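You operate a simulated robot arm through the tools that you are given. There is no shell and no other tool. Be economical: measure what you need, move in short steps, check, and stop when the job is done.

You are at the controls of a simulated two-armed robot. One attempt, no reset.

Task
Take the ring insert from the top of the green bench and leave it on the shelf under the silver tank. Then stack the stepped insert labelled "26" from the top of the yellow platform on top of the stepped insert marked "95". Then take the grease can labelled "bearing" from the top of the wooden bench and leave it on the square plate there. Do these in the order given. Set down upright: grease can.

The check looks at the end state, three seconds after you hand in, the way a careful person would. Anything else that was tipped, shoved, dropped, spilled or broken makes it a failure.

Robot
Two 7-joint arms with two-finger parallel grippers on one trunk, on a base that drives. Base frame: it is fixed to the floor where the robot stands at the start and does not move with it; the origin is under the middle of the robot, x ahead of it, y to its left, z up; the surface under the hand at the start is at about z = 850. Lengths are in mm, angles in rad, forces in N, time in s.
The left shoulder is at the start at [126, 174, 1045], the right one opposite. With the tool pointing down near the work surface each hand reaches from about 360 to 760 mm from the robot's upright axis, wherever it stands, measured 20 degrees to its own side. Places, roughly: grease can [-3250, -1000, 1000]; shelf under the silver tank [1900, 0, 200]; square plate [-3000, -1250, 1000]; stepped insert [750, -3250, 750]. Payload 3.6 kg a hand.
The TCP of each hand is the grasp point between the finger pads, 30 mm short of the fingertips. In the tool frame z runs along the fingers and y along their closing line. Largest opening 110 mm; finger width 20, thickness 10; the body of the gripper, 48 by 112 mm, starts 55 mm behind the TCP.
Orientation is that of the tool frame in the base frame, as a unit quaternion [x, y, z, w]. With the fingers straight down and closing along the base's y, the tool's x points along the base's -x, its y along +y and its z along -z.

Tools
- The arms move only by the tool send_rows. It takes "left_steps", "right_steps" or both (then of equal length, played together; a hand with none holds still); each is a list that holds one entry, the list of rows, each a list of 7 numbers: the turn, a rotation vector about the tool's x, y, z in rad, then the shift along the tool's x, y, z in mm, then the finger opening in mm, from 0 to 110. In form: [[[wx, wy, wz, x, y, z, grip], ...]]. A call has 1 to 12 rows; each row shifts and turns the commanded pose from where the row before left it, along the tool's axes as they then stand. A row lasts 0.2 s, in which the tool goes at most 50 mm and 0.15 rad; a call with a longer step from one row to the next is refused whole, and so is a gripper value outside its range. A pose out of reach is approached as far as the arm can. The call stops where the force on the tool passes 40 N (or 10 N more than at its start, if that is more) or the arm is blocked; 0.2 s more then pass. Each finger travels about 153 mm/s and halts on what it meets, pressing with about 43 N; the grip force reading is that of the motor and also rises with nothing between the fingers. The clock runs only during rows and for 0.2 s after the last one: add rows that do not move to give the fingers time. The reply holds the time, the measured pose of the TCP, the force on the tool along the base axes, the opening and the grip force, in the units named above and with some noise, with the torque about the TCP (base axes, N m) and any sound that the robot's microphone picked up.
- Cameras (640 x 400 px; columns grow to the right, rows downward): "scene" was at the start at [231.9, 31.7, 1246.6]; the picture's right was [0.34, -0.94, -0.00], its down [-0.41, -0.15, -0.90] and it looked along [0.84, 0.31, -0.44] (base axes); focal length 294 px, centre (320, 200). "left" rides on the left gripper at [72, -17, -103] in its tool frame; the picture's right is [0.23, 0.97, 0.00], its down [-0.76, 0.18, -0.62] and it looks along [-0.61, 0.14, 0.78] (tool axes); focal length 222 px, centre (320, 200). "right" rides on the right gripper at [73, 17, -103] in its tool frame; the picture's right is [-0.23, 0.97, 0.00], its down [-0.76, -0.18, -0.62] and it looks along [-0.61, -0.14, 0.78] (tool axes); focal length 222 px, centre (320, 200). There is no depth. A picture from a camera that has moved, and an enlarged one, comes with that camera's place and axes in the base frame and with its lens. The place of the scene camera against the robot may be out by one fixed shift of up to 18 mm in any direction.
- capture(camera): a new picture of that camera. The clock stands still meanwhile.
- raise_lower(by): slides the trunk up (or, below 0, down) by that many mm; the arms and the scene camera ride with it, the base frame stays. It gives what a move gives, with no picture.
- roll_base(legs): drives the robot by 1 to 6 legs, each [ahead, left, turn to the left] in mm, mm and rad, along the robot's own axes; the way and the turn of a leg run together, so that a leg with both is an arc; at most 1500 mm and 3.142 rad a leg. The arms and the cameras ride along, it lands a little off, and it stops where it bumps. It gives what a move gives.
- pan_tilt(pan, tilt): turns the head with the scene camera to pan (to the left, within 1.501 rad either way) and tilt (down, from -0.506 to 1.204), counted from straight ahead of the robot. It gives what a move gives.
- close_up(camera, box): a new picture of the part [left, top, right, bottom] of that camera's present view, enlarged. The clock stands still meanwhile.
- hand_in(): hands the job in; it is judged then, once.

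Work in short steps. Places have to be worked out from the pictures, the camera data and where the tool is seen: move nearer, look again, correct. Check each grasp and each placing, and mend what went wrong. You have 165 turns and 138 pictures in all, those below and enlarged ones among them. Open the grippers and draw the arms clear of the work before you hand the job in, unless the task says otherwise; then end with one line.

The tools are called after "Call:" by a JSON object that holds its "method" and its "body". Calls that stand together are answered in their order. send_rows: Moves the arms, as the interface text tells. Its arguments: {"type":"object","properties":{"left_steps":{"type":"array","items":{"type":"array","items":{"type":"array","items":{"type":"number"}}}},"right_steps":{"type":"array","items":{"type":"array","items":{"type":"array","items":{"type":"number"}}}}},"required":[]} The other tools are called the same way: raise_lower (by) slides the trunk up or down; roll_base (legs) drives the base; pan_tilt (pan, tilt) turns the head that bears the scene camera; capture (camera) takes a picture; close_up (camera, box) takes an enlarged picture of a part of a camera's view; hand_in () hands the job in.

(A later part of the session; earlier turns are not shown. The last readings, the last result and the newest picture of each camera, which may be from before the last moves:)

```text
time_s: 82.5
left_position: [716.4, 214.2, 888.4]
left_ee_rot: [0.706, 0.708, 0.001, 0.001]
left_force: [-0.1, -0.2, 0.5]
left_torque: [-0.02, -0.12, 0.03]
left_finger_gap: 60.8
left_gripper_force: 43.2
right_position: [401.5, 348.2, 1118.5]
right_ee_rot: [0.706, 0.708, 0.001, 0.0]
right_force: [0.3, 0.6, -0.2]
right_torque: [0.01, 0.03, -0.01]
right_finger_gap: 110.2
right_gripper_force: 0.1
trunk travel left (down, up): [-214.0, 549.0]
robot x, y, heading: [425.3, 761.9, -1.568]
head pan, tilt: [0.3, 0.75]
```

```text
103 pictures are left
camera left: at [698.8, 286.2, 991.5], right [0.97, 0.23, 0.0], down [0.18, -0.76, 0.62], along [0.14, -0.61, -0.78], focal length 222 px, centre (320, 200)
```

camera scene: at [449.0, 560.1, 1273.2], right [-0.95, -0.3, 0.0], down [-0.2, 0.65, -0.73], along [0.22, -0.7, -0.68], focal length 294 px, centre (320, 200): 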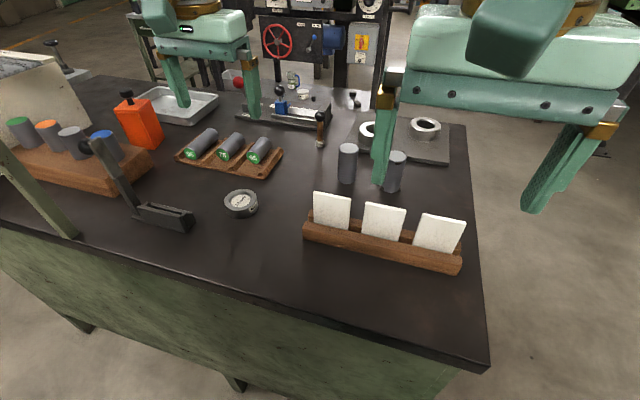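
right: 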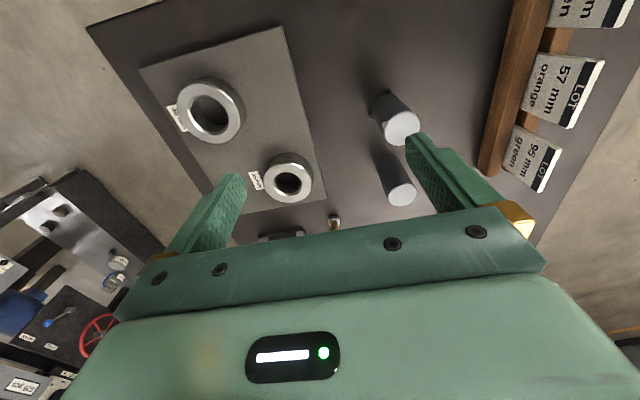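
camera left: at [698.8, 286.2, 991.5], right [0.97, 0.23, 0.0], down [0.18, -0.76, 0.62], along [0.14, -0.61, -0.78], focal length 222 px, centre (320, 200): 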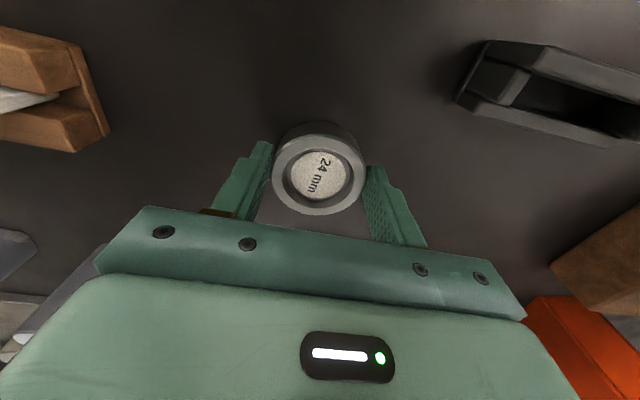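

Gripped at 61 mm. I lift and check.

Call:
{"method": "send_rows", "body": {"left_steps": [[[0, 0, 0, 0, 0, -20, 40], [0, 0, 0, 0, 0, -40, 40], [0, 0, 0, 0, 0, -45, 40], [0, 0, 0, 0, 0, -45, 40]]]}}

Call:
{"method": "capture", "body": {"camera": "left"}}

```text
time_s: 83.5
left_position: [717.3, 215.7, 1040.7]
left_ee_rot: [0.707, 0.707, 0.0, 0.0]
left_force: [-0.9, 0.7, -4.7]
left_torque: [0.02, 0.04, 0.01]
left_finger_gap: 60.8
left_gripper_force: 43.4
right_position: [400.4, 347.7, 1118.7]
right_ee_rot: [0.706, 0.708, 0.001, 0.0]
right_force: [0.4, 0.8, 0.6]
right_torque: [0.03, -0.01, -0.01]
right_finger_gap: 109.9
right_gripper_force: 0.1
trunk travel left (down, up): [-214.0, 549.0]
robot x, y, heading: [427.1, 760.8, -1.574]
head pan, tilt: [0.3, 0.75]
```

```text
102 pictures are left
camera left: at [698.9, 287.1, 1142.5], right [0.97, 0.23, 0.0], down [0.18, -0.76, 0.62], along [0.14, -0.61, -0.78], focal length 222 px, centre (320, 200)
```

left: 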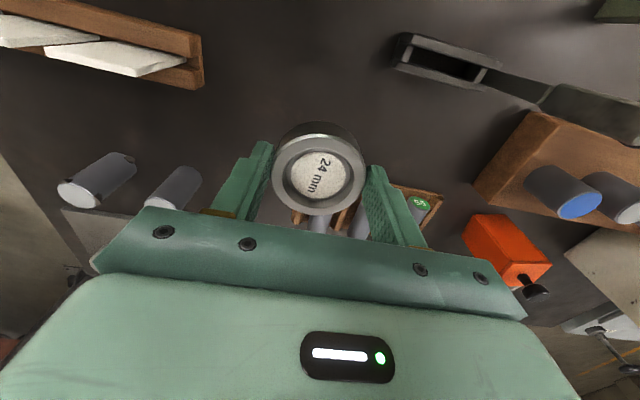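

The ring is held (≈0.5 kg). The shelf lies under a tank (bottom at about z 620), so I need an inclined tool there: I set the ring back down, tilt the hand forward 0.9 rad, and regrip so that the ring stays flat.

Call:
{"method": "send_rows", "body": {"left_steps": [[[0, 0, 0, 0, 0, 45, 40], [0, 0, 0, 0, 0, 45, 40], [0, 0, 0, 0, 0, 45, 40], [0, 0, 0, 0, 0, 15, 40], [0, 0, 0, 0, 0, 0, 40], [0, 0, 0, 0, 0, 2, 40]]]}}

Call:
{"method": "send_rows", "body": {"left_steps": [[[0, 0, 0, 0, 0, 0, 75], [0, 0, 0, 0, 0, 0, 110], [0, 0, 0, 0, 0, 0, 110], [0, 0, 0, 0, 0, -35, 110], [0, 0, 0, 0, 0, -35, 110], [0, -0.15, 0, 0, 0, 0, 110], [0, -0.15, 0, 0, 0, 0, 110], [0, -0.15, 0, 0, 0, 0, 110], [0, -0.15, 0, 0, 0, 0, 110], [0, -0.15, 0, 0, 0, 0, 110], [0, -0.15, 0, 0, 0, 0, 110]]]}}

Call:
{"method": "capture", "body": {"camera": "left"}}

Call:
{"method": "capture", "body": {"camera": "scene"}}

```text
time_s: 84.9
left_position: [715.9, 215.2, 888.5]
left_ee_rot: [0.706, 0.708, -0.002, 0.001]
left_force: [-0.5, -1.2, 6.4]
left_torque: [0.22, -0.16, -0.03]
left_finger_gap: 60.8
left_gripper_force: 42.5
right_position: [400.5, 348.1, 1117.8]
right_ee_rot: [0.707, 0.707, 0.001, 0.0]
right_force: [0.5, -0.3, -0.5]
right_torque: [0.01, -0.05, -0.03]
right_finger_gap: 110.0
right_gripper_force: 0.1
trunk travel left (down, up): [-214.0, 549.0]
robot x, y, heading: [428.5, 761.1, -1.572]
head pan, tilt: [0.3, 0.75]
```

```text
time_s: 87.3
left_position: [716.0, 215.9, 957.5]
left_ee_rot: [0.636, 0.637, -0.309, 0.309]
left_force: [-0.2, 0.9, 0.0]
left_torque: [0.01, 0.04, 0.01]
left_finger_gap: 110.1
left_gripper_force: 0.0
right_position: [401.2, 348.5, 1119.0]
right_ee_rot: [0.706, 0.708, 0.0, 0.0]
right_force: [-0.8, -0.2, -1.2]
right_torque: [0.0, -0.01, -0.02]
right_finger_gap: 110.0
right_gripper_force: 0.0
trunk travel left (down, up): [-214.0, 549.0]
robot x, y, heading: [425.4, 754.1, -1.573]
head pan, tilt: [0.3, 0.75]
```

```text
101 pictures are left
camera left: at [698.4, 340.3, 963.6], right [0.97, 0.14, -0.18], down [0.18, 0.02, 0.98], along [0.14, -0.99, -0.01], focal length 222 px, centre (320, 200)
```

left: 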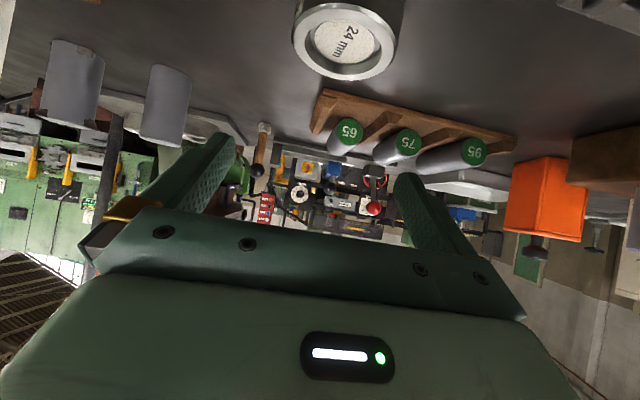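

```text
100 pictures are left
camera scene: at [449.3, 559.8, 1273.0], right [-0.95, -0.3, 0.0], down [-0.2, 0.65, -0.73], along [0.22, -0.7, -0.68], focal length 294 px, centre (320, 200)
```

scene: 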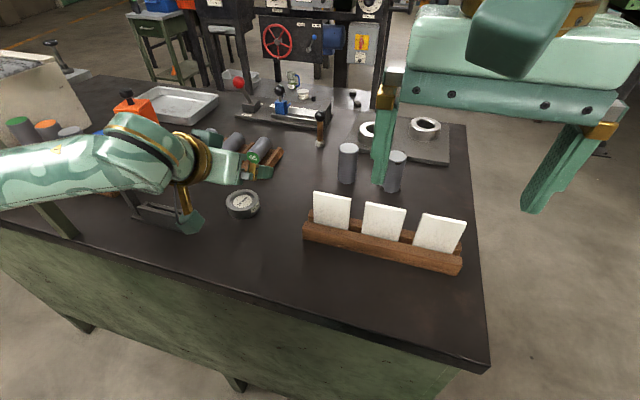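

The camera housing would come too near the bench at this tilt, so I reduce it to 0.6 rad and then go down onto the ring and grip.

Call:
{"method": "send_rows", "body": {"left_steps": [[[0, 0.15, 0, 0, 0, 0, 110], [0, 0.15, 0, 0, 0, 0, 110], [0, 0, 0, 21, 0, 14, 110], [0, 0, 0, 14, 0, 21, 110], [0, 0, 0, 14, 0, 21, 110], [0, 0, 0, 0, 0, 0, 110]]]}}

Call:
{"method": "capture", "body": {"camera": "left"}}

```text
time_s: 88.7
left_position: [715.5, 222.8, 883.6]
left_ee_rot: [0.675, 0.676, -0.209, 0.21]
left_force: [0.1, -0.2, -0.2]
left_torque: [0.01, 0.02, 0.06]
left_finger_gap: 110.1
left_gripper_force: 0.0
right_position: [401.0, 347.7, 1119.0]
right_ee_rot: [0.707, 0.707, 0.0, -0.001]
right_force: [-0.6, -0.1, -0.5]
right_torque: [0.02, 0.01, 0.0]
right_finger_gap: 109.9
right_gripper_force: 0.0
trunk travel left (down, up): [-214.0, 549.0]
robot x, y, heading: [427.1, 758.4, -1.571]
head pan, tilt: [0.3, 0.75]
```

```text
99 pictures are left
camera left: at [697.3, 340.5, 926.9], right [0.97, 0.19, -0.13], down [0.18, -0.28, 0.94], along [0.14, -0.94, -0.3], focal length 222 px, centre (320, 200)
```

left: 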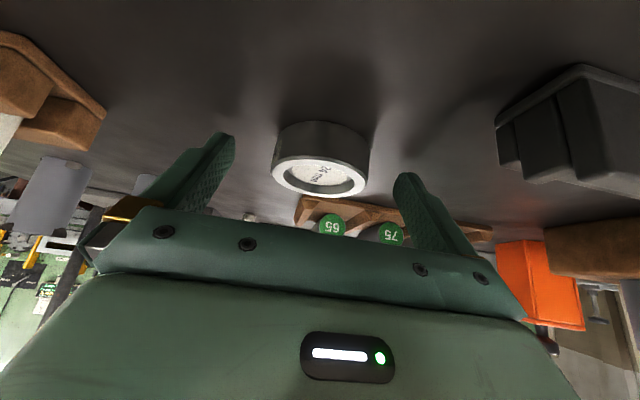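

The fingers straddle the ring; I close and lift.

Call:
{"method": "send_rows", "body": {"left_steps": [[[0, 0, 0, 0, 0, 0, 40], [0, 0, 0, 0, 0, 0, 40], [0, 0, 0, 0, 0, 0, 40], [0, 0, 0, -12, 0, -17, 40], [0, 0, 0, -25, 0, -35, 40], [0, 0, 0, -25, 0, -35, 40], [0, 0, 0, -25, 0, -35, 40]]]}}

Call:
{"method": "capture", "body": {"camera": "left"}}

```text
time_s: 90.3
left_position: [715.7, 220.6, 1034.1]
left_ee_rot: [0.676, 0.676, -0.208, 0.208]
left_force: [1.1, 0.1, -4.7]
left_torque: [0.09, -0.02, 0.02]
left_finger_gap: 60.6
left_gripper_force: 43.1
right_position: [399.3, 347.0, 1119.5]
right_ee_rot: [0.706, 0.708, -0.001, 0.0]
right_force: [-1.1, -0.3, 0.5]
right_torque: [0.0, -0.02, 0.0]
right_finger_gap: 109.8
right_gripper_force: 0.2
trunk travel left (down, up): [-214.0, 549.0]
robot x, y, heading: [422.9, 762.0, -1.573]
head pan, tilt: [0.3, 0.75]
```

```text
98 pictures are left
camera left: at [697.6, 338.5, 1077.6], right [0.97, 0.19, -0.13], down [0.18, -0.28, 0.94], along [0.14, -0.94, -0.3], focal length 222 px, centre (320, 200)
```

left: 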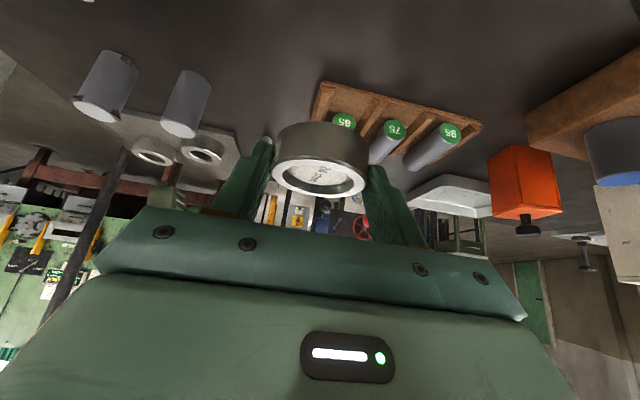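

Firm. I raise the trunk, and drive back around the bench's near end to the aisle facing the tank.

Call:
{"method": "raise_lower", "body": {"by": 250}}

Call:
{"method": "roll_base", "body": {"legs": [[-250, 0, 0], [0, -1000, 0], [1500, 0, 0], [460, 0, 0], [0, 0, 3.14], [0, -1500, 0]]}}

Call:
{"method": "roll_base", "body": {"legs": [[0, -500, 0]]}}

Call:
{"method": "pan_tilt", "body": {"pan": -0.5, "tilt": 0.8}}

Call:
{"method": "capture", "body": {"camera": "scene"}}

```text
time_s: 92.9
left_position: [717.1, 219.7, 1284.0]
left_ee_rot: [0.675, 0.676, -0.209, 0.209]
left_force: [-0.5, -0.1, -4.7]
left_torque: [0.05, 0.0, 0.02]
left_finger_gap: 60.7
left_gripper_force: 42.9
right_position: [400.5, 347.6, 1367.5]
right_ee_rot: [0.706, 0.708, 0.001, 0.0]
right_force: [-0.1, -0.4, 0.7]
right_torque: [0.03, -0.01, 0.03]
right_finger_gap: 110.0
right_gripper_force: 0.1
trunk travel left (down, up): [-464.0, 299.0]
robot x, y, heading: [425.0, 759.1, -1.566]
head pan, tilt: [0.3, 0.75]
```

```text
time_s: 123.3
left_position: [590.6, -401.9, 1283.3]
left_ee_rot: [0.68, -0.672, -0.21, -0.208]
left_force: [0.2, 0.1, -4.3]
left_torque: [-0.09, 0.01, 0.01]
left_finger_gap: 60.8
left_gripper_force: 43.3
right_position: [908.5, -526.6, 1368.4]
right_ee_rot: [0.711, -0.703, 0.0, 0.0]
right_force: [-0.3, 0.2, 0.3]
right_torque: [-0.01, -0.01, 0.01]
right_finger_gap: 110.2
right_gripper_force: 0.0
trunk travel left (down, up): [-464.0, 299.0]
robot x, y, heading: [887.0, -938.8, 1.586]
head pan, tilt: [0.3, 0.75]
```

```text
time_s: 126.3
left_position: [1089.0, -396.2, 1282.7]
left_ee_rot: [0.679, -0.672, -0.21, -0.207]
left_force: [-1.1, -0.3, -4.5]
left_torque: [-0.07, 0.0, 0.01]
left_finger_gap: 60.9
left_gripper_force: 43.1
right_position: [1406.4, -519.6, 1368.1]
right_ee_rot: [0.711, -0.703, 0.001, 0.0]
right_force: [-0.2, -0.4, 1.3]
right_torque: [0.03, 0.03, 0.03]
right_finger_gap: 110.0
right_gripper_force: 0.1
trunk travel left (down, up): [-464.0, 299.0]
robot x, y, heading: [1385.8, -934.5, 1.58]
head pan, tilt: [0.3, 0.75]
```

```text
time_s: 127.4
left_position: [1090.0, -395.2, 1283.0]
left_ee_rot: [0.68, -0.672, -0.209, -0.207]
left_force: [-0.6, -0.2, -4.9]
left_torque: [-0.09, 0.02, 0.0]
left_finger_gap: 60.9
left_gripper_force: 42.6
right_position: [1406.0, -520.2, 1369.6]
right_ee_rot: [0.711, -0.703, 0.001, 0.0]
right_force: [0.7, -0.4, -0.3]
right_torque: [-0.01, -0.02, -0.02]
right_finger_gap: 109.9
right_gripper_force: 0.2
trunk travel left (down, up): [-464.0, 299.0]
robot x, y, heading: [1386.4, -931.1, 1.578]
head pan, tilt: [-0.499, 0.799]
```

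```text
97 pictures are left
camera scene: at [1420.7, -830.6, 1523.5], right [0.88, -0.47, 0.0], down [-0.34, -0.63, -0.7], along [0.33, 0.61, -0.72], focal length 294 px, centre (320, 200)
```

scene: 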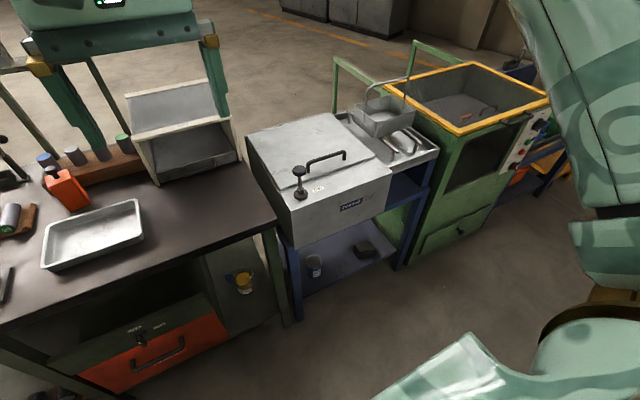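

The shelf has a cup at about [1769,-124] and a block at [2057,-156]; a free spot is near [1905,-170]. I shift right to put the left hand in line and look.

Call:
{"method": "roll_base", "body": {"legs": [[0, -740, 0]]}}

Call:
{"method": "pan_tilt", "body": {"pan": 0.15, "tilt": 1.0}}

Call:
{"method": "capture", "body": {"camera": "scene"}}

Call:
{"method": "pan_tilt", "body": {"pan": -0.9, "tilt": 0.7}}

Call:
{"method": "capture", "body": {"camera": "scene"}}

```text
time_s: 131.4
left_position: [1822.4, -387.9, 1283.0]
left_ee_rot: [0.681, -0.67, -0.21, -0.207]
left_force: [-0.8, 0.4, -5.3]
left_torque: [-0.09, 0.0, 0.03]
left_finger_gap: 60.8
left_gripper_force: 43.0
right_position: [2140.0, -512.1, 1367.9]
right_ee_rot: [0.712, -0.702, 0.001, 0.0]
right_force: [0.3, 0.0, 0.0]
right_torque: [0.0, 0.01, 0.03]
right_finger_gap: 109.9
right_gripper_force: 0.0
trunk travel left (down, up): [-464.0, 299.0]
robot x, y, heading: [2119.5, -926.3, 1.587]
head pan, tilt: [-0.499, 0.799]
```

```text
time_s: 132.4
left_position: [1822.7, -389.6, 1283.9]
left_ee_rot: [0.681, -0.67, -0.21, -0.207]
left_force: [-1.0, -0.3, -5.5]
left_torque: [-0.06, 0.0, 0.0]
left_finger_gap: 60.5
left_gripper_force: 42.2
right_position: [2140.7, -511.6, 1367.6]
right_ee_rot: [0.713, -0.702, 0.0, 0.001]
right_force: [-0.2, 0.1, 0.3]
right_torque: [-0.02, -0.06, 0.01]
right_finger_gap: 110.0
right_gripper_force: 0.0
trunk travel left (down, up): [-464.0, 299.0]
robot x, y, heading: [2124.3, -922.2, 1.586]
head pan, tilt: [0.15, 1.0]
```

```text
96 pictures are left
camera scene: at [2107.2, -824.0, 1508.4], right [0.99, 0.16, 0.0], down [0.14, -0.83, -0.54], along [-0.09, 0.53, -0.84], focal length 294 px, centre (320, 200)
```

scene: 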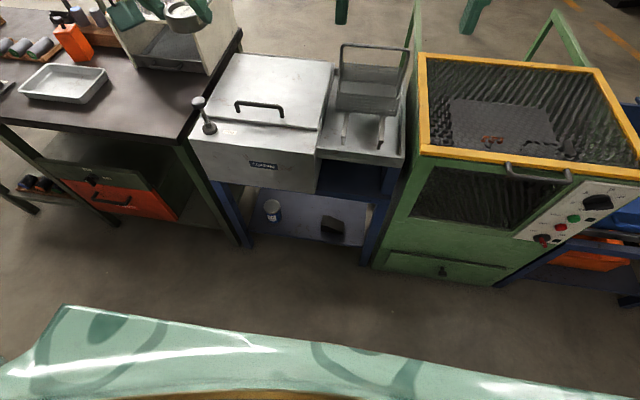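

```text
time_s: 133.7
left_position: [1822.4, -387.8, 1281.7]
left_ee_rot: [0.682, -0.67, -0.21, -0.206]
left_force: [-0.4, -0.3, -4.4]
left_torque: [-0.09, 0.01, -0.01]
left_finger_gap: 60.8
left_gripper_force: 42.7
right_position: [2140.1, -509.7, 1369.2]
right_ee_rot: [0.713, -0.701, 0.001, 0.001]
right_force: [0.5, 0.5, 0.2]
right_torque: [0.0, -0.03, 0.0]
right_finger_gap: 110.1
right_gripper_force: 0.1
trunk travel left (down, up): [-464.0, 299.0]
robot x, y, heading: [2118.8, -922.1, 1.587]
head pan, tilt: [-0.901, 0.7]
```

```text
95 pictures are left
camera scene: at [2184.3, -838.9, 1531.8], right [0.63, -0.77, 0.0], down [-0.5, -0.41, -0.76], along [0.59, 0.48, -0.64], focal length 294 px, centre (320, 200)
```

scene: 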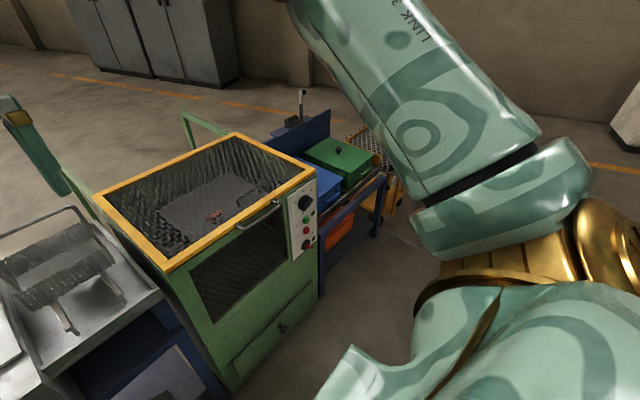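

I zoom on the shelf.

Call:
{"method": "pan_tilt", "body": {"pan": 0.3, "tilt": 0.95}}

Call:
{"method": "close_up", "body": {"camera": "scene", "box": [230, 130, 450, 270]}}

```text
time_s: 135.1
left_position: [1821.5, -388.6, 1283.7]
left_ee_rot: [0.681, -0.67, -0.211, -0.207]
left_force: [-0.5, 0.3, -4.0]
left_torque: [-0.08, -0.01, 0.0]
left_finger_gap: 60.9
left_gripper_force: 42.6
right_position: [2140.2, -512.1, 1369.4]
right_ee_rot: [0.712, -0.702, 0.001, 0.001]
right_force: [0.1, 0.6, -0.5]
right_torque: [0.05, 0.0, 0.03]
right_finger_gap: 109.7
right_gripper_force: 0.0
trunk travel left (down, up): [-464.0, 299.0]
robot x, y, heading: [2121.7, -924.3, 1.584]
head pan, tilt: [0.3, 0.949]
```

```text
2.86 times, centred on (340, 200) of scene
camera zoom: at [2096.1, -823.6, 1512.0], right [0.95, 0.31, 0.0], down [0.25, -0.77, -0.58], along [-0.18, 0.55, -0.81], focal length 839 px, centre (263, 200)
```

zoom: 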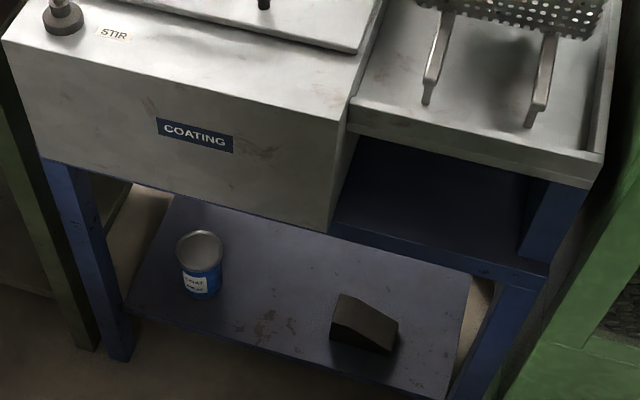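

Plan: spot [1905,-170], shelf z≈200–245. I lower the trunk fully, then lower the arm in front of the frame.

Call:
{"method": "raise_lower", "body": {"by": -464}}

Call:
{"method": "send_rows", "body": {"left_steps": [[[0, 0, 0, 26, 0, 38, 40], [0, 0, 0, 26, 0, 38, 40], [0, 0, 0, 26, 0, 38, 40], [0, 0, 0, 26, 0, 38, 40], [0, 0, 0, 26, 0, 38, 40], [0, 0, 0, 26, 0, 38, 40], [0, 0, 0, 26, 0, 38, 40], [0, 0, 0, 26, 0, 38, 40], [0, 0, 0, 26, 0, 38, 40], [0, 0, 0, 26, 0, 38, 40]]]}}

Call:
{"method": "capture", "body": {"camera": "left"}}

Call:
{"method": "capture", "body": {"camera": "scene"}}

```text
refused: -464 is not a number from -400 to 400
```

```text
time_s: 137.3
left_position: [1822.4, -389.0, 821.5]
left_ee_rot: [0.681, -0.67, -0.211, -0.207]
left_force: [0.2, 0.7, -5.3]
left_torque: [-0.06, -0.01, -0.05]
left_finger_gap: 60.9
left_gripper_force: 42.7
right_position: [2139.6, -510.3, 1368.5]
right_ee_rot: [0.713, -0.702, 0.0, 0.001]
right_force: [-0.3, 0.4, 0.2]
right_torque: [0.0, -0.01, -0.01]
right_finger_gap: 110.1
right_gripper_force: 0.0
trunk travel left (down, up): [-464.0, 299.0]
robot x, y, heading: [2118.9, -928.6, 1.587]
head pan, tilt: [0.3, 0.949]
```

```text
93 pictures are left
camera left: at [1839.1, -507.6, 864.5], right [-0.97, -0.2, -0.13], down [-0.18, 0.27, 0.94], along [-0.16, 0.94, -0.3], focal length 222 px, centre (320, 200)
```

left: 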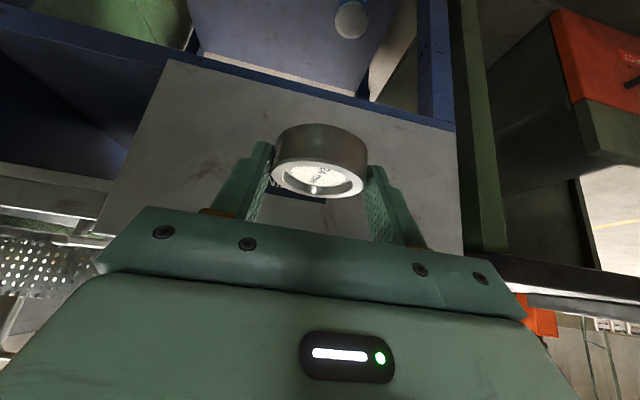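

```text
92 pictures are left
camera scene: at [2096.3, -823.2, 1512.0], right [0.95, 0.31, 0.0], down [0.25, -0.77, -0.58], along [-0.18, 0.55, -0.81], focal length 294 px, centre (320, 200)
```

scene: 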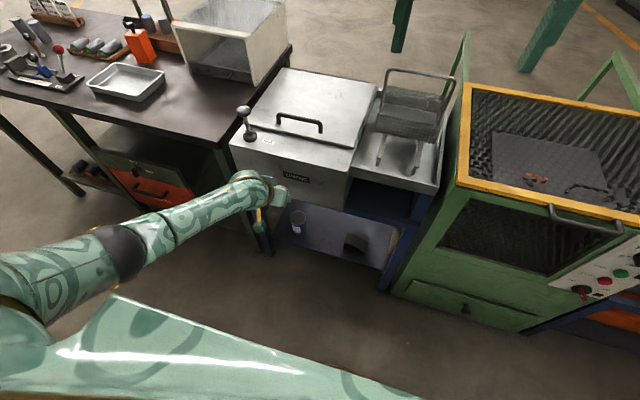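

Fine, the arm did that stretch. Now the trunk goes down 400, bringing the hand to z≈421.

Call:
{"method": "raise_lower", "body": {"by": -400}}

Call:
{"method": "roll_base", "body": {"legs": [[100, -83, 0]]}}

Call:
{"method": "capture", "body": {"camera": "left"}}

Call:
{"method": "capture", "body": {"camera": "scene"}}

```text
time_s: 141.2
left_position: [1822.4, -389.9, 422.2]
left_ee_rot: [0.682, -0.67, -0.21, -0.207]
left_force: [-0.1, 0.0, -4.4]
left_torque: [-0.1, 0.01, -0.02]
left_finger_gap: 60.7
left_gripper_force: 42.8
right_position: [2140.0, -512.2, 968.3]
right_ee_rot: [0.713, -0.702, 0.0, 0.0]
right_force: [0.0, 0.8, 0.0]
right_torque: [0.02, 0.0, -0.04]
right_finger_gap: 110.0
right_gripper_force: 0.0
trunk travel left (down, up): [-64.0, 699.0]
robot x, y, heading: [2118.3, -923.9, 1.583]
head pan, tilt: [0.3, 0.949]
```

```text
time_s: 142.4
left_position: [1904.7, -287.7, 421.5]
left_ee_rot: [0.681, -0.671, -0.21, -0.207]
left_force: [0.2, 0.0, -4.7]
left_torque: [-0.13, 0.0, 0.03]
left_finger_gap: 60.9
left_gripper_force: 42.5
right_position: [2221.3, -408.8, 969.1]
right_ee_rot: [0.713, -0.701, 0.0, 0.001]
right_force: [-0.5, -1.3, 0.0]
right_torque: [-0.01, 0.02, -0.01]
right_finger_gap: 109.7
right_gripper_force: 0.0
trunk travel left (down, up): [-64.0, 699.0]
robot x, y, heading: [2204.2, -823.1, 1.588]
head pan, tilt: [0.3, 0.949]
```

```text
91 pictures are left
camera left: at [1921.7, -406.3, 465.4], right [-0.97, -0.2, -0.13], down [-0.18, 0.28, 0.94], along [-0.16, 0.94, -0.3], focal length 222 px, centre (320, 200)
```

left: 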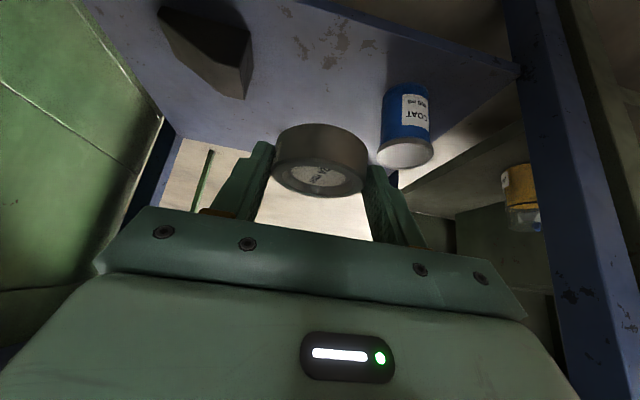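

```text
90 pictures are left
camera scene: at [2175.6, -542.8, 1097.7], right [0.95, 0.31, 0.0], down [0.25, -0.77, -0.58], along [-0.18, 0.55, -0.81], focal length 294 px, centre (320, 200)
```

scene: 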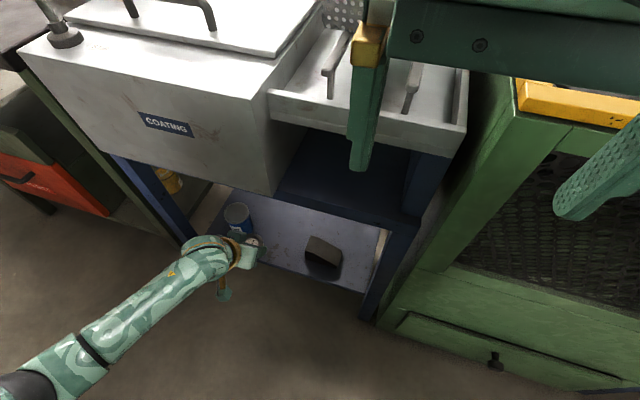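

Clear path. I lower 90 mm, go forward 107 mm over the shelf, keeping off the cup and block.

Call:
{"method": "send_rows", "body": {"left_steps": [[[0, 0, 0, 25.5, -5, 37, 40], [0, 0, 0, 25.5, -5, 37, 40], [0, 0, 0, -29.4, 0, 20.2, 40], [0, 0, 0, -29.4, 0, 20.2, 40], [0, 0, 0, -29.4, 0, 20.2, 40], [0, 0, 0, 0, 0, 0, 40]]]}}

Call:
{"method": "capture", "body": {"camera": "left"}}

Call:
{"method": "capture", "body": {"camera": "scene"}}

```text
time_s: 143.8
left_position: [1912.1, -182.0, 330.5]
left_ee_rot: [0.681, -0.671, -0.21, -0.207]
left_force: [0.2, -0.1, -4.8]
left_torque: [-0.07, 0.0, 0.02]
left_finger_gap: 60.6
left_gripper_force: 42.5
right_position: [2222.3, -409.5, 968.8]
right_ee_rot: [0.713, -0.701, 0.0, 0.001]
right_force: [-0.5, 0.6, -0.1]
right_torque: [-0.03, 0.0, 0.01]
right_finger_gap: 109.8
right_gripper_force: 0.1
trunk travel left (down, up): [-64.0, 699.0]
robot x, y, heading: [2202.8, -820.9, 1.586]
head pan, tilt: [0.3, 0.949]
```

```text
89 pictures are left
camera left: at [1929.7, -300.0, 375.0], right [-0.97, -0.2, -0.13], down [-0.18, 0.28, 0.94], along [-0.16, 0.94, -0.3], focal length 222 px, centre (320, 200)
```

left: 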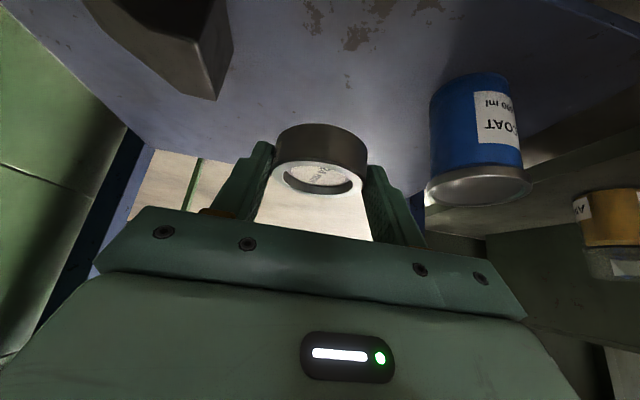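

```text
88 pictures are left
camera scene: at [2175.3, -543.2, 1097.8], right [0.95, 0.31, 0.0], down [0.25, -0.77, -0.58], along [-0.18, 0.55, -0.81], focal length 294 px, centre (320, 200)
```

scene: 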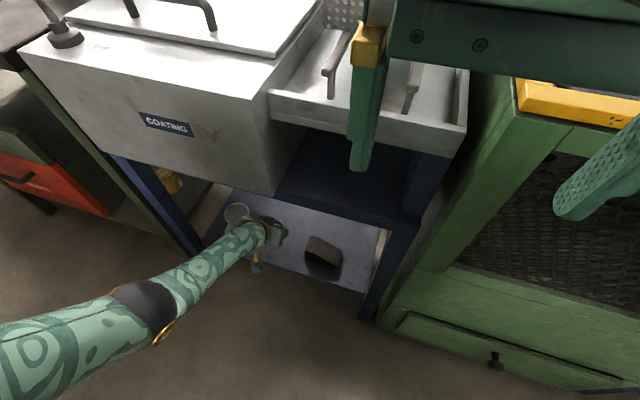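

I lower toward the shelf, the last part in small rows.

Call:
{"method": "send_rows", "body": {"left_steps": [[[0, 0, 0, 22.6, 0, 33, 40], [0, 0, 0, 4, 0, 6, 40], [0, 0, 0, 2.3, 0, 3.3, 40], [0, 0, 0, 2.3, 0, 3.3, 40], [0, 0, 0, 2.3, 0, 3.3, 40], [0, 0, 0, 2.3, 0, 3.3, 40], [0, 0, 0, 2.3, 0, 3.3, 40], [0, 0, 0, 2.3, 0, 3.3, 40], [0, 0, 0, 2.3, 0, 3.3, 40]]]}}

Call:
{"method": "capture", "body": {"camera": "left"}}

```text
time_s: 145.8
left_position: [1910.9, -200.2, 293.5]
left_ee_rot: [0.681, -0.67, -0.21, -0.207]
left_force: [0.0, -0.1, -5.3]
left_torque: [-0.09, 0.0, -0.05]
left_finger_gap: 60.6
left_gripper_force: 42.3
left hand out of reach, approached as far as the arm can: row 1, 2, 3, 4, 5, 6, 8, 9
right_position: [2221.3, -408.5, 968.5]
right_ee_rot: [0.712, -0.702, 0.0, 0.001]
right_force: [-0.4, -0.3, 0.0]
right_torque: [-0.03, 0.01, 0.02]
right_finger_gap: 110.1
right_gripper_force: 0.0
trunk travel left (down, up): [-64.0, 699.0]
robot x, y, heading: [2201.9, -820.2, 1.588]
head pan, tilt: [0.3, 0.949]
```

```text
87 pictures are left
camera left: at [1928.3, -318.2, 336.5], right [-0.97, -0.2, -0.13], down [-0.18, 0.28, 0.94], along [-0.16, 0.94, -0.3], focal length 222 px, centre (320, 200)
```

left: 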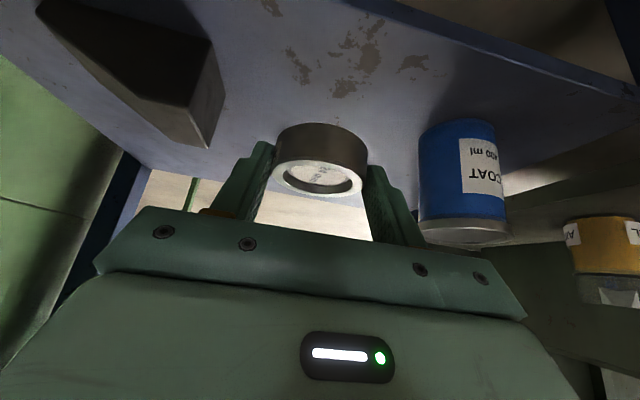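

Out of reach there; I go back up a bit, then use the trunk's remaining travel.

Call:
{"method": "send_rows", "body": {"left_steps": [[[0, 0, 0, -22.6, 0, -33, 40], [0, 0, 0, -18, 0, -26.4, 40], [0, 0, 0, 0, 0, 0, 40]]]}}

Call:
{"method": "raise_lower", "body": {"by": -64}}

Call:
{"method": "capture", "body": {"camera": "left"}}

```text
time_s: 146.7
left_position: [1908.8, -198.9, 364.7]
left_ee_rot: [0.682, -0.669, -0.211, -0.206]
left_force: [1.1, 0.2, -5.1]
left_torque: [-0.06, -0.02, 0.0]
left_finger_gap: 60.9
left_gripper_force: 42.9
right_position: [2221.1, -409.0, 969.2]
right_ee_rot: [0.712, -0.702, 0.0, 0.002]
right_force: [-0.2, 0.2, 0.2]
right_torque: [-0.01, -0.02, -0.02]
right_finger_gap: 110.0
right_gripper_force: 0.1
trunk travel left (down, up): [-64.0, 699.0]
robot x, y, heading: [2205.0, -821.3, 1.582]
head pan, tilt: [0.3, 0.949]
```

```text
time_s: 147.4
left_position: [1910.0, -202.5, 307.6]
left_ee_rot: [0.683, -0.672, -0.204, -0.203]
left_force: [0.0, 0.1, -4.0]
left_torque: [-0.11, 0.01, 0.0]
left_finger_gap: 61.0
left_gripper_force: 42.5
right_position: [2222.1, -401.6, 910.5]
right_ee_rot: [0.71, -0.705, 0.004, 0.003]
right_force: [0.6, 3.7, -1.9]
right_torque: [-0.31, 0.01, 0.02]
right_finger_gap: 109.9
right_gripper_force: 0.1
trunk travel left (down, up): [-12.0, 751.0]
robot x, y, heading: [2203.4, -820.4, 1.58]
head pan, tilt: [0.3, 0.949]
stopped: the force on the tool passed its limit at 62 N (the readings are from after the stop); the commanded pose is now the measured one
```

```text
86 pictures are left
camera left: at [1928.9, -321.1, 351.7], right [-0.97, -0.21, -0.13], down [-0.18, 0.29, 0.94], along [-0.16, 0.94, -0.32], focal length 222 px, centre (320, 200)
```

left: 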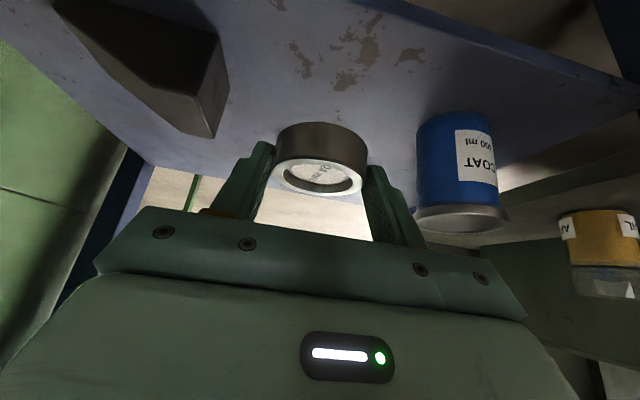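

Something, likely the right hand, touched. I look.

Call:
{"method": "capture", "body": {"camera": "scene"}}

Call:
{"method": "capture", "body": {"camera": "right"}}

```text
85 pictures are left
camera scene: at [2174.8, -509.5, 1040.4], right [0.95, 0.31, 0.0], down [0.25, -0.77, -0.58], along [-0.18, 0.55, -0.81], focal length 294 px, centre (320, 200)
```

scene: 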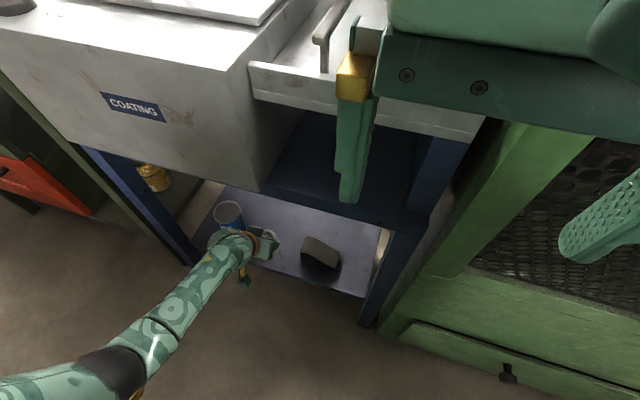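

```text
84 pictures are left
camera right: at [2204.8, -472.4, 1015.5], right [-0.98, 0.22, 0.0], down [0.17, 0.77, 0.61], along [0.14, 0.6, -0.79], focal length 222 px, centre (320, 200)
```

right: 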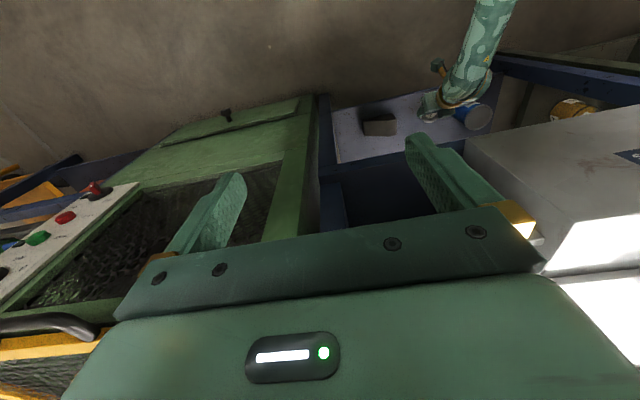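

The right gripper came down on the tank tray/machine edge. I lift the right hand up and back out of the way first.

Call:
{"method": "send_rows", "body": {"right_steps": [[[0, 0, 0, 0, 0, -25, 110], [0, 0, 0, 8, 0, -40, 110], [0, 0, 0, 10, 0, -45, 110], [0, 0, 0, 10, 0, -45, 110], [0, 0, 0, 0, 0, -45, 110]]]}}

Call:
{"method": "capture", "body": {"camera": "right"}}

```text
time_s: 147.7
left_position: [1911.8, -204.1, 307.7]
left_ee_rot: [0.683, -0.671, -0.206, -0.203]
left_force: [-0.2, -0.5, -4.5]
left_torque: [-0.06, 0.03, 0.02]
left_finger_gap: 61.1
left_gripper_force: 43.5
right_position: [2221.9, -398.7, 914.6]
right_ee_rot: [0.71, -0.704, 0.005, -0.001]
right_force: [0.2, 2.2, -15.8]
right_torque: [1.04, -0.04, 0.01]
right_finger_gap: 110.1
right_gripper_force: 0.0
trunk travel left (down, up): [-12.0, 751.0]
robot x, y, heading: [2202.8, -818.0, 1.586]
head pan, tilt: [0.3, 0.949]
stopped in row 1 (right hand): the force on the tool passed its limit at 68 N (the readings are from after the stop); the commanded pose is now the measured one
```

```text
83 pictures are left
camera right: at [2204.6, -471.0, 1018.3], right [-0.98, 0.22, -0.01], down [0.17, 0.77, 0.62], along [0.14, 0.6, -0.78], focal length 222 px, centre (320, 200)
```

right: 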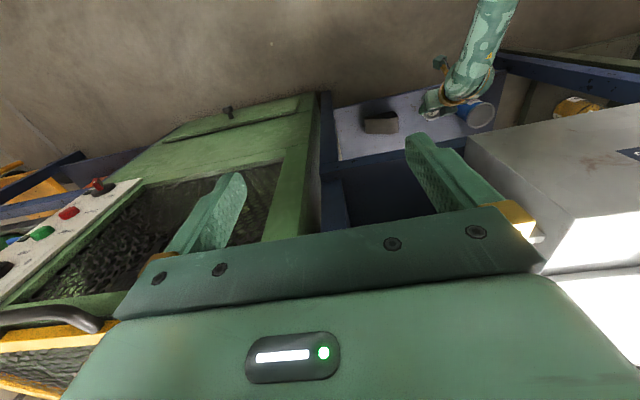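

The head (which moves forward as the trunk lowers) is meeting the right wrist. I raise the trunk again, then move the right hand sideways out.

Call:
{"method": "raise_lower", "body": {"by": 55}}

Call:
{"method": "send_rows", "body": {"right_steps": [[[0, 0, 0, -15, -30, 0, 110], [0, 0, 0, 0, -45, 0, 110], [0, 0, 0, 0, -45, 0, 110], [0, 0, 0, 0, -45, -20, 110], [0, 0, 0, 0, -45, -20, 110], [0, 0, 0, 0, -30, -20, 110]]]}}

Call:
{"method": "capture", "body": {"camera": "scene"}}

Call:
{"method": "capture", "body": {"camera": "right"}}

```text
time_s: 148.7
left_position: [1911.7, -203.5, 361.4]
left_ee_rot: [0.683, -0.671, -0.205, -0.203]
left_force: [0.4, 0.5, -4.4]
left_torque: [-0.06, 0.01, 0.02]
left_finger_gap: 61.0
left_gripper_force: 43.8
right_position: [2222.7, -398.7, 969.7]
right_ee_rot: [0.71, -0.704, 0.006, 0.0]
right_force: [-0.4, 0.3, 0.1]
right_torque: [-0.05, 0.02, -0.01]
right_finger_gap: 110.1
right_gripper_force: 0.1
trunk travel left (down, up): [-67.0, 696.0]
robot x, y, heading: [2200.0, -818.2, 1.588]
head pan, tilt: [0.3, 0.949]
```

```text
time_s: 150.1
left_position: [1911.2, -204.1, 363.9]
left_ee_rot: [0.682, -0.672, -0.205, -0.204]
left_force: [-0.5, 0.1, -5.0]
left_torque: [-0.04, 0.0, 0.02]
left_finger_gap: 60.9
left_gripper_force: 43.0
right_position: [2456.4, -383.9, 1027.4]
right_ee_rot: [0.709, -0.705, 0.005, 0.0]
right_force: [-0.3, -0.1, 0.7]
right_torque: [0.0, 0.0, -0.03]
right_finger_gap: 110.1
right_gripper_force: 0.0
right hand out of reach, approached as far as the arm can: row 6
trunk travel left (down, up): [-67.0, 696.0]
robot x, y, heading: [2202.4, -819.9, 1.587]
head pan, tilt: [0.3, 0.949]
```

```text
82 pictures are left
camera scene: at [2175.2, -545.7, 1100.9], right [0.95, 0.31, 0.0], down [0.25, -0.77, -0.58], along [-0.18, 0.55, -0.81], focal length 294 px, centre (320, 200)
```

scene: 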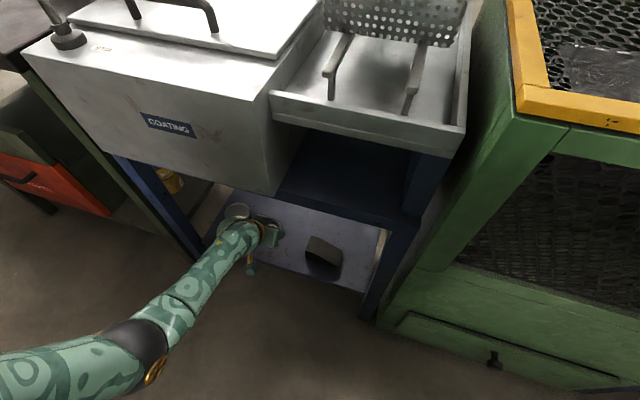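

```text
81 pictures are left
camera right: at [2438.8, -455.9, 1132.5], right [-0.98, 0.22, -0.01], down [0.17, 0.77, 0.62], along [0.14, 0.6, -0.78], focal length 222 px, centre (320, 200)
```

right: 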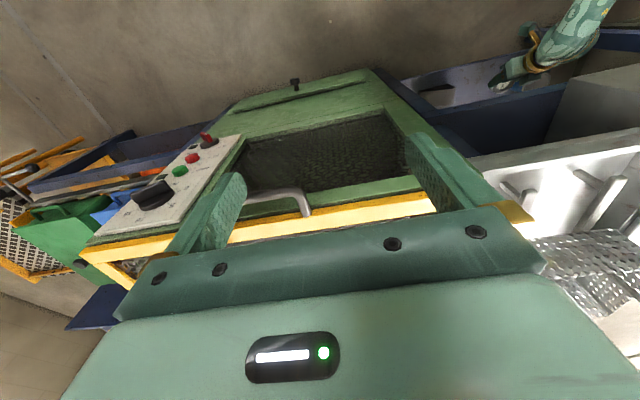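

Right hand is clear in front of the green machine. I lower the trunk again.

Call:
{"method": "raise_lower", "body": {"by": -64}}

Call:
{"method": "send_rows", "body": {"left_steps": [[[0, 0, 0, -18, 0, 12.4, 40], [0, 0, 0, 5.6, 0, 8.2, 40], [0, 0, 0, 5.6, 0, 8.2, 40], [0, 0, 0, 0, 0, 0, 40]]]}}

Call:
{"method": "capture", "body": {"camera": "left"}}

```text
time_s: 151.1
left_position: [1911.1, -203.6, 299.7]
left_ee_rot: [0.683, -0.671, -0.206, -0.203]
left_force: [0.2, 0.0, -5.0]
left_torque: [-0.06, 0.0, -0.01]
left_finger_gap: 60.8
left_gripper_force: 42.5
right_position: [2456.1, -384.8, 962.8]
right_ee_rot: [0.711, -0.704, 0.004, -0.001]
right_force: [0.1, -0.4, 0.5]
right_torque: [0.0, 0.0, 0.02]
right_finger_gap: 110.0
right_gripper_force: 0.0
trunk travel left (down, up): [-3.0, 760.0]
robot x, y, heading: [2203.8, -825.0, 1.586]
head pan, tilt: [0.3, 0.949]
```

```text
time_s: 152.1
left_position: [1910.7, -181.3, 278.6]
left_ee_rot: [0.683, -0.671, -0.206, -0.202]
left_force: [0.3, 0.5, -3.5]
left_torque: [-0.06, 0.01, -0.02]
left_finger_gap: 61.0
left_gripper_force: 43.3
right_position: [2455.9, -383.4, 962.2]
right_ee_rot: [0.71, -0.705, 0.005, 0.0]
right_force: [-0.4, 0.5, -0.8]
right_torque: [-0.02, 0.0, 0.02]
right_finger_gap: 109.8
right_gripper_force: 0.1
trunk travel left (down, up): [-3.0, 760.0]
robot x, y, heading: [2204.0, -823.1, 1.581]
head pan, tilt: [0.3, 0.949]
```

```text
80 pictures are left
camera left: at [1928.7, -298.9, 323.4], right [-0.97, -0.21, -0.13], down [-0.18, 0.29, 0.94], along [-0.16, 0.94, -0.32], focal length 222 px, centre (320, 200)
```

left: 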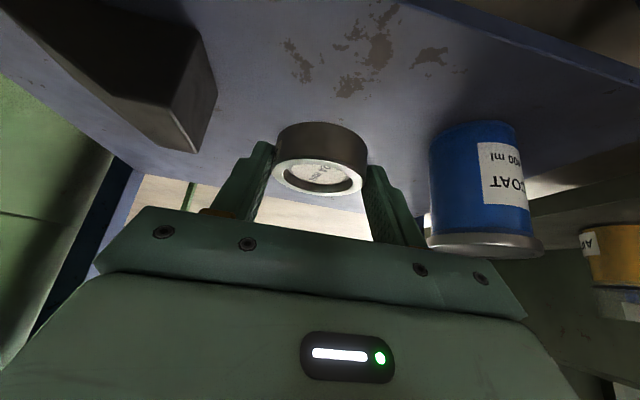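

Now small downward rows until contact.

Call:
{"method": "send_rows", "body": {"left_steps": [[[0, 0, 0, 5.6, 0, 8.2, 40], [0, 0, 0, 2.8, 0, 4.1, 40], [0, 0, 0, 2.3, 0, 3.3, 40], [0, 0, 0, 2.3, 0, 3.3, 40], [0, 0, 0, 2.3, 0, 3.3, 40], [0, 0, 0, 2.3, 0, 3.3, 40], [0, 0, 0, 0, 0, 0, 40]]]}}

```text
time_s: 153.7
left_position: [1912.7, -181.7, 247.1]
left_ee_rot: [0.683, -0.671, -0.205, -0.203]
left_force: [0.3, 0.0, -4.6]
left_torque: [-0.08, -0.03, -0.02]
left_finger_gap: 60.8
left_gripper_force: 42.5
right_position: [2455.8, -384.4, 963.0]
right_ee_rot: [0.71, -0.704, 0.005, 0.0]
right_force: [-0.1, -0.3, 0.4]
right_torque: [0.01, 0.01, 0.01]
right_finger_gap: 109.9
right_gripper_force: 0.0
trunk travel left (down, up): [-3.0, 760.0]
robot x, y, heading: [2202.7, -818.9, 1.584]
head pan, tilt: [0.3, 0.949]
```

Call:
{"method": "send_rows", "body": {"left_steps": [[[0, 0, 0, 2.3, 0, 3.3, 40], [0, 0, 0, 2.3, 0, 3.3, 40], [0, 0, 0, 1.2, 0, 1.7, 40], [0, 0, 0, 1.2, 0, 1.7, 40], [0, 0, 0, 0, 0, 0, 40]]]}}

Call:
{"method": "capture", "body": {"camera": "left"}}

```text
time_s: 154.9
left_position: [1911.4, -182.9, 236.9]
left_ee_rot: [0.683, -0.671, -0.206, -0.203]
left_force: [-0.8, -1.0, -4.8]
left_torque: [-0.03, 0.01, -0.03]
left_finger_gap: 60.9
left_gripper_force: 42.7
right_position: [2456.0, -384.0, 963.2]
right_ee_rot: [0.711, -0.703, 0.005, 0.0]
right_force: [0.1, 0.9, 0.1]
right_torque: [0.0, -0.02, 0.0]
right_finger_gap: 110.0
right_gripper_force: 0.1
trunk travel left (down, up): [-3.0, 760.0]
robot x, y, heading: [2204.9, -823.5, 1.587]
head pan, tilt: [0.3, 0.949]
```

```text
79 pictures are left
camera left: at [1928.9, -300.4, 280.0], right [-0.97, -0.21, -0.13], down [-0.18, 0.29, 0.94], along [-0.16, 0.94, -0.32], focal length 222 px, centre (320, 200)
```

left: 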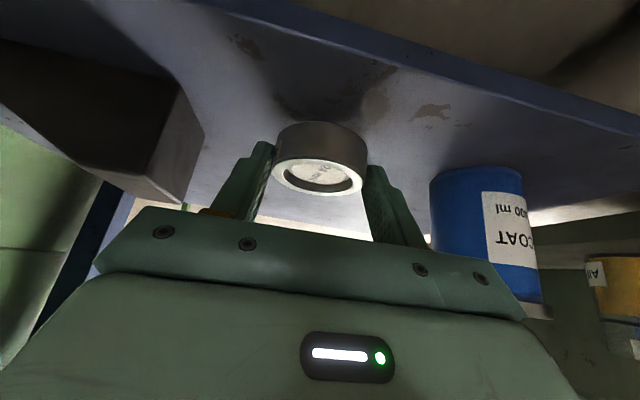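

Call:
{"method": "send_rows", "body": {"left_steps": [[[0, 0, 0, 2.3, 0, 3.3, 40], [0, 0, 0, 1.2, 0, 1.7, 40], [0, 0, 0, 1.2, 0, 1.7, 40], [0, 0, 0, 1.2, 0, 1.7, 40], [0, 0, 0, 1.2, 0, 1.7, 40], [0, 0, 0, 0, 0, 0, 40]]]}}

Call:
{"method": "capture", "body": {"camera": "left"}}

```text
time_s: 156.3
left_position: [1910.9, -182.8, 222.9]
left_ee_rot: [0.683, -0.671, -0.206, -0.203]
left_force: [-0.3, 0.8, -4.6]
left_torque: [-0.08, 0.04, -0.02]
left_finger_gap: 60.5
left_gripper_force: 43.0
right_position: [2455.9, -383.1, 964.5]
right_ee_rot: [0.711, -0.703, 0.005, 0.0]
right_force: [0.5, 0.5, 0.1]
right_torque: [0.06, 0.01, 0.04]
right_finger_gap: 109.7
right_gripper_force: 0.0
trunk travel left (down, up): [-3.0, 760.0]
robot x, y, heading: [2204.5, -824.0, 1.59]
head pan, tilt: [0.3, 0.949]
```

```text
78 pictures are left
camera left: at [1928.7, -300.8, 267.8], right [-0.97, -0.21, -0.13], down [-0.18, 0.29, 0.94], along [-0.16, 0.94, -0.32], focal length 222 px, centre (320, 200)
```

left: 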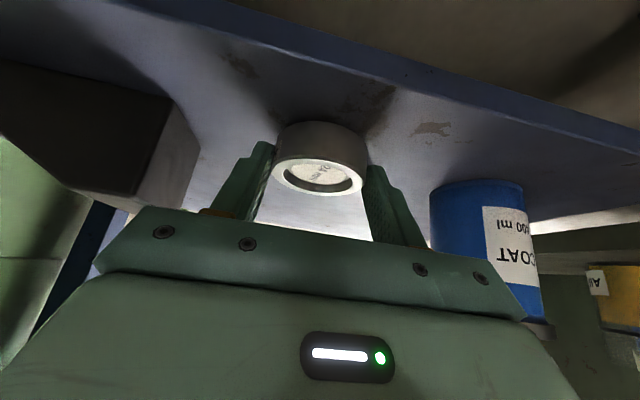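

Call:
{"method": "send_rows", "body": {"left_steps": [[[0, 0, 0, 1.7, 0, 2.5, 40], [0, 0, 0, 1.7, 0, 2.5, 40], [0, 0, 0, 1.7, 0, 2.5, 40], [0, 0, 0, 1.7, 0, 2.5, 40], [0, 0, 0, 1.7, 0, 2.5, 40], [0, 0, 0, 0, 0, 0, 40]]]}}

Call:
{"method": "capture", "body": {"camera": "left"}}

```text
time_s: 157.7
left_position: [1911.9, -186.9, 219.4]
left_ee_rot: [0.682, -0.671, -0.206, -0.203]
left_force: [0.6, 0.8, -4.4]
left_torque: [-0.08, 0.03, 0.0]
left_finger_gap: 60.7
left_gripper_force: 43.2
left hand out of reach, approached as far as the arm can: row 2, 4
right_position: [2457.1, -383.4, 963.1]
right_ee_rot: [0.709, -0.705, 0.005, 0.0]
right_force: [0.3, 0.2, 0.4]
right_torque: [0.01, 0.01, -0.03]
right_finger_gap: 110.0
right_gripper_force: 0.0
trunk travel left (down, up): [-3.0, 760.0]
robot x, y, heading: [2203.9, -819.4, 1.588]
head pan, tilt: [0.3, 0.949]
```

```text
77 pictures are left
camera left: at [1928.9, -304.4, 264.0], right [-0.97, -0.21, -0.13], down [-0.18, 0.29, 0.94], along [-0.16, 0.94, -0.32], focal length 222 px, centre (320, 200)
```

left: 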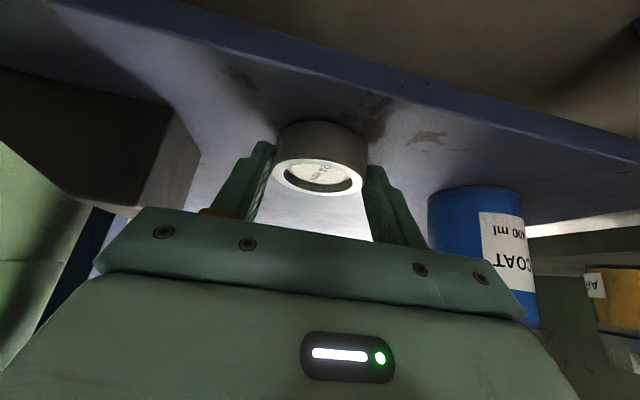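

Out of reach by a little. I pull both hands back 90 mm (left also up), then drive the base forward 90.

Call:
{"method": "send_rows", "body": {"left_steps": [[[0, 0, 0, -14, 0, -21, 40], [0, 0, 0, 24.7, 0, -17, 40], [0, 0, 0, 24.7, 0, -17, 40], [0, 0, 0, 24.7, 0, -17, 40]]], "right_steps": [[[0, 0, 0, 22, 0, -10, 110], [0, 0, 0, 22, 0, 0, 110], [0, 0, 0, 22, 0, 0, 110], [0, 0, 0, 22, 0, 0, 110]]]}}

Call:
{"method": "roll_base", "body": {"legs": [[88, 0, 0]]}}

Call:
{"method": "capture", "body": {"camera": "left"}}

```text
time_s: 158.7
left_position: [1912.5, -275.1, 244.8]
left_ee_rot: [0.683, -0.671, -0.206, -0.203]
left_force: [0.4, -0.4, -4.8]
left_torque: [-0.08, 0.0, 0.01]
left_finger_gap: 60.8
left_gripper_force: 43.1
right_position: [2457.2, -473.2, 973.0]
right_ee_rot: [0.71, -0.705, 0.005, 0.0]
right_force: [-0.2, -1.4, -1.0]
right_torque: [-0.01, -0.01, -0.01]
right_finger_gap: 109.9
right_gripper_force: 0.0
trunk travel left (down, up): [-3.0, 760.0]
robot x, y, heading: [2203.6, -822.9, 1.586]
head pan, tilt: [0.3, 0.949]
```

```text
time_s: 159.8
left_position: [1912.5, -185.9, 244.0]
left_ee_rot: [0.683, -0.671, -0.206, -0.204]
left_force: [-0.6, 0.4, -5.0]
left_torque: [-0.08, -0.01, 0.02]
left_finger_gap: 61.1
left_gripper_force: 42.7
right_position: [2455.9, -383.0, 973.7]
right_ee_rot: [0.71, -0.705, 0.005, -0.001]
right_force: [0.1, 0.4, -1.0]
right_torque: [-0.02, 0.0, 0.03]
right_finger_gap: 109.8
right_gripper_force: 0.1
trunk travel left (down, up): [-3.0, 760.0]
robot x, y, heading: [2202.3, -732.8, 1.585]
head pan, tilt: [0.3, 0.949]
```

```text
76 pictures are left
camera left: at [1929.3, -304.6, 288.5], right [-0.97, -0.21, -0.13], down [-0.18, 0.29, 0.94], along [-0.16, 0.94, -0.32], focal length 222 px, centre (320, 200)
```

left: 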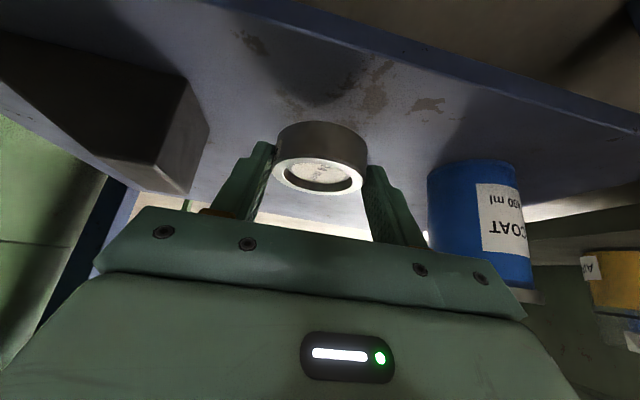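

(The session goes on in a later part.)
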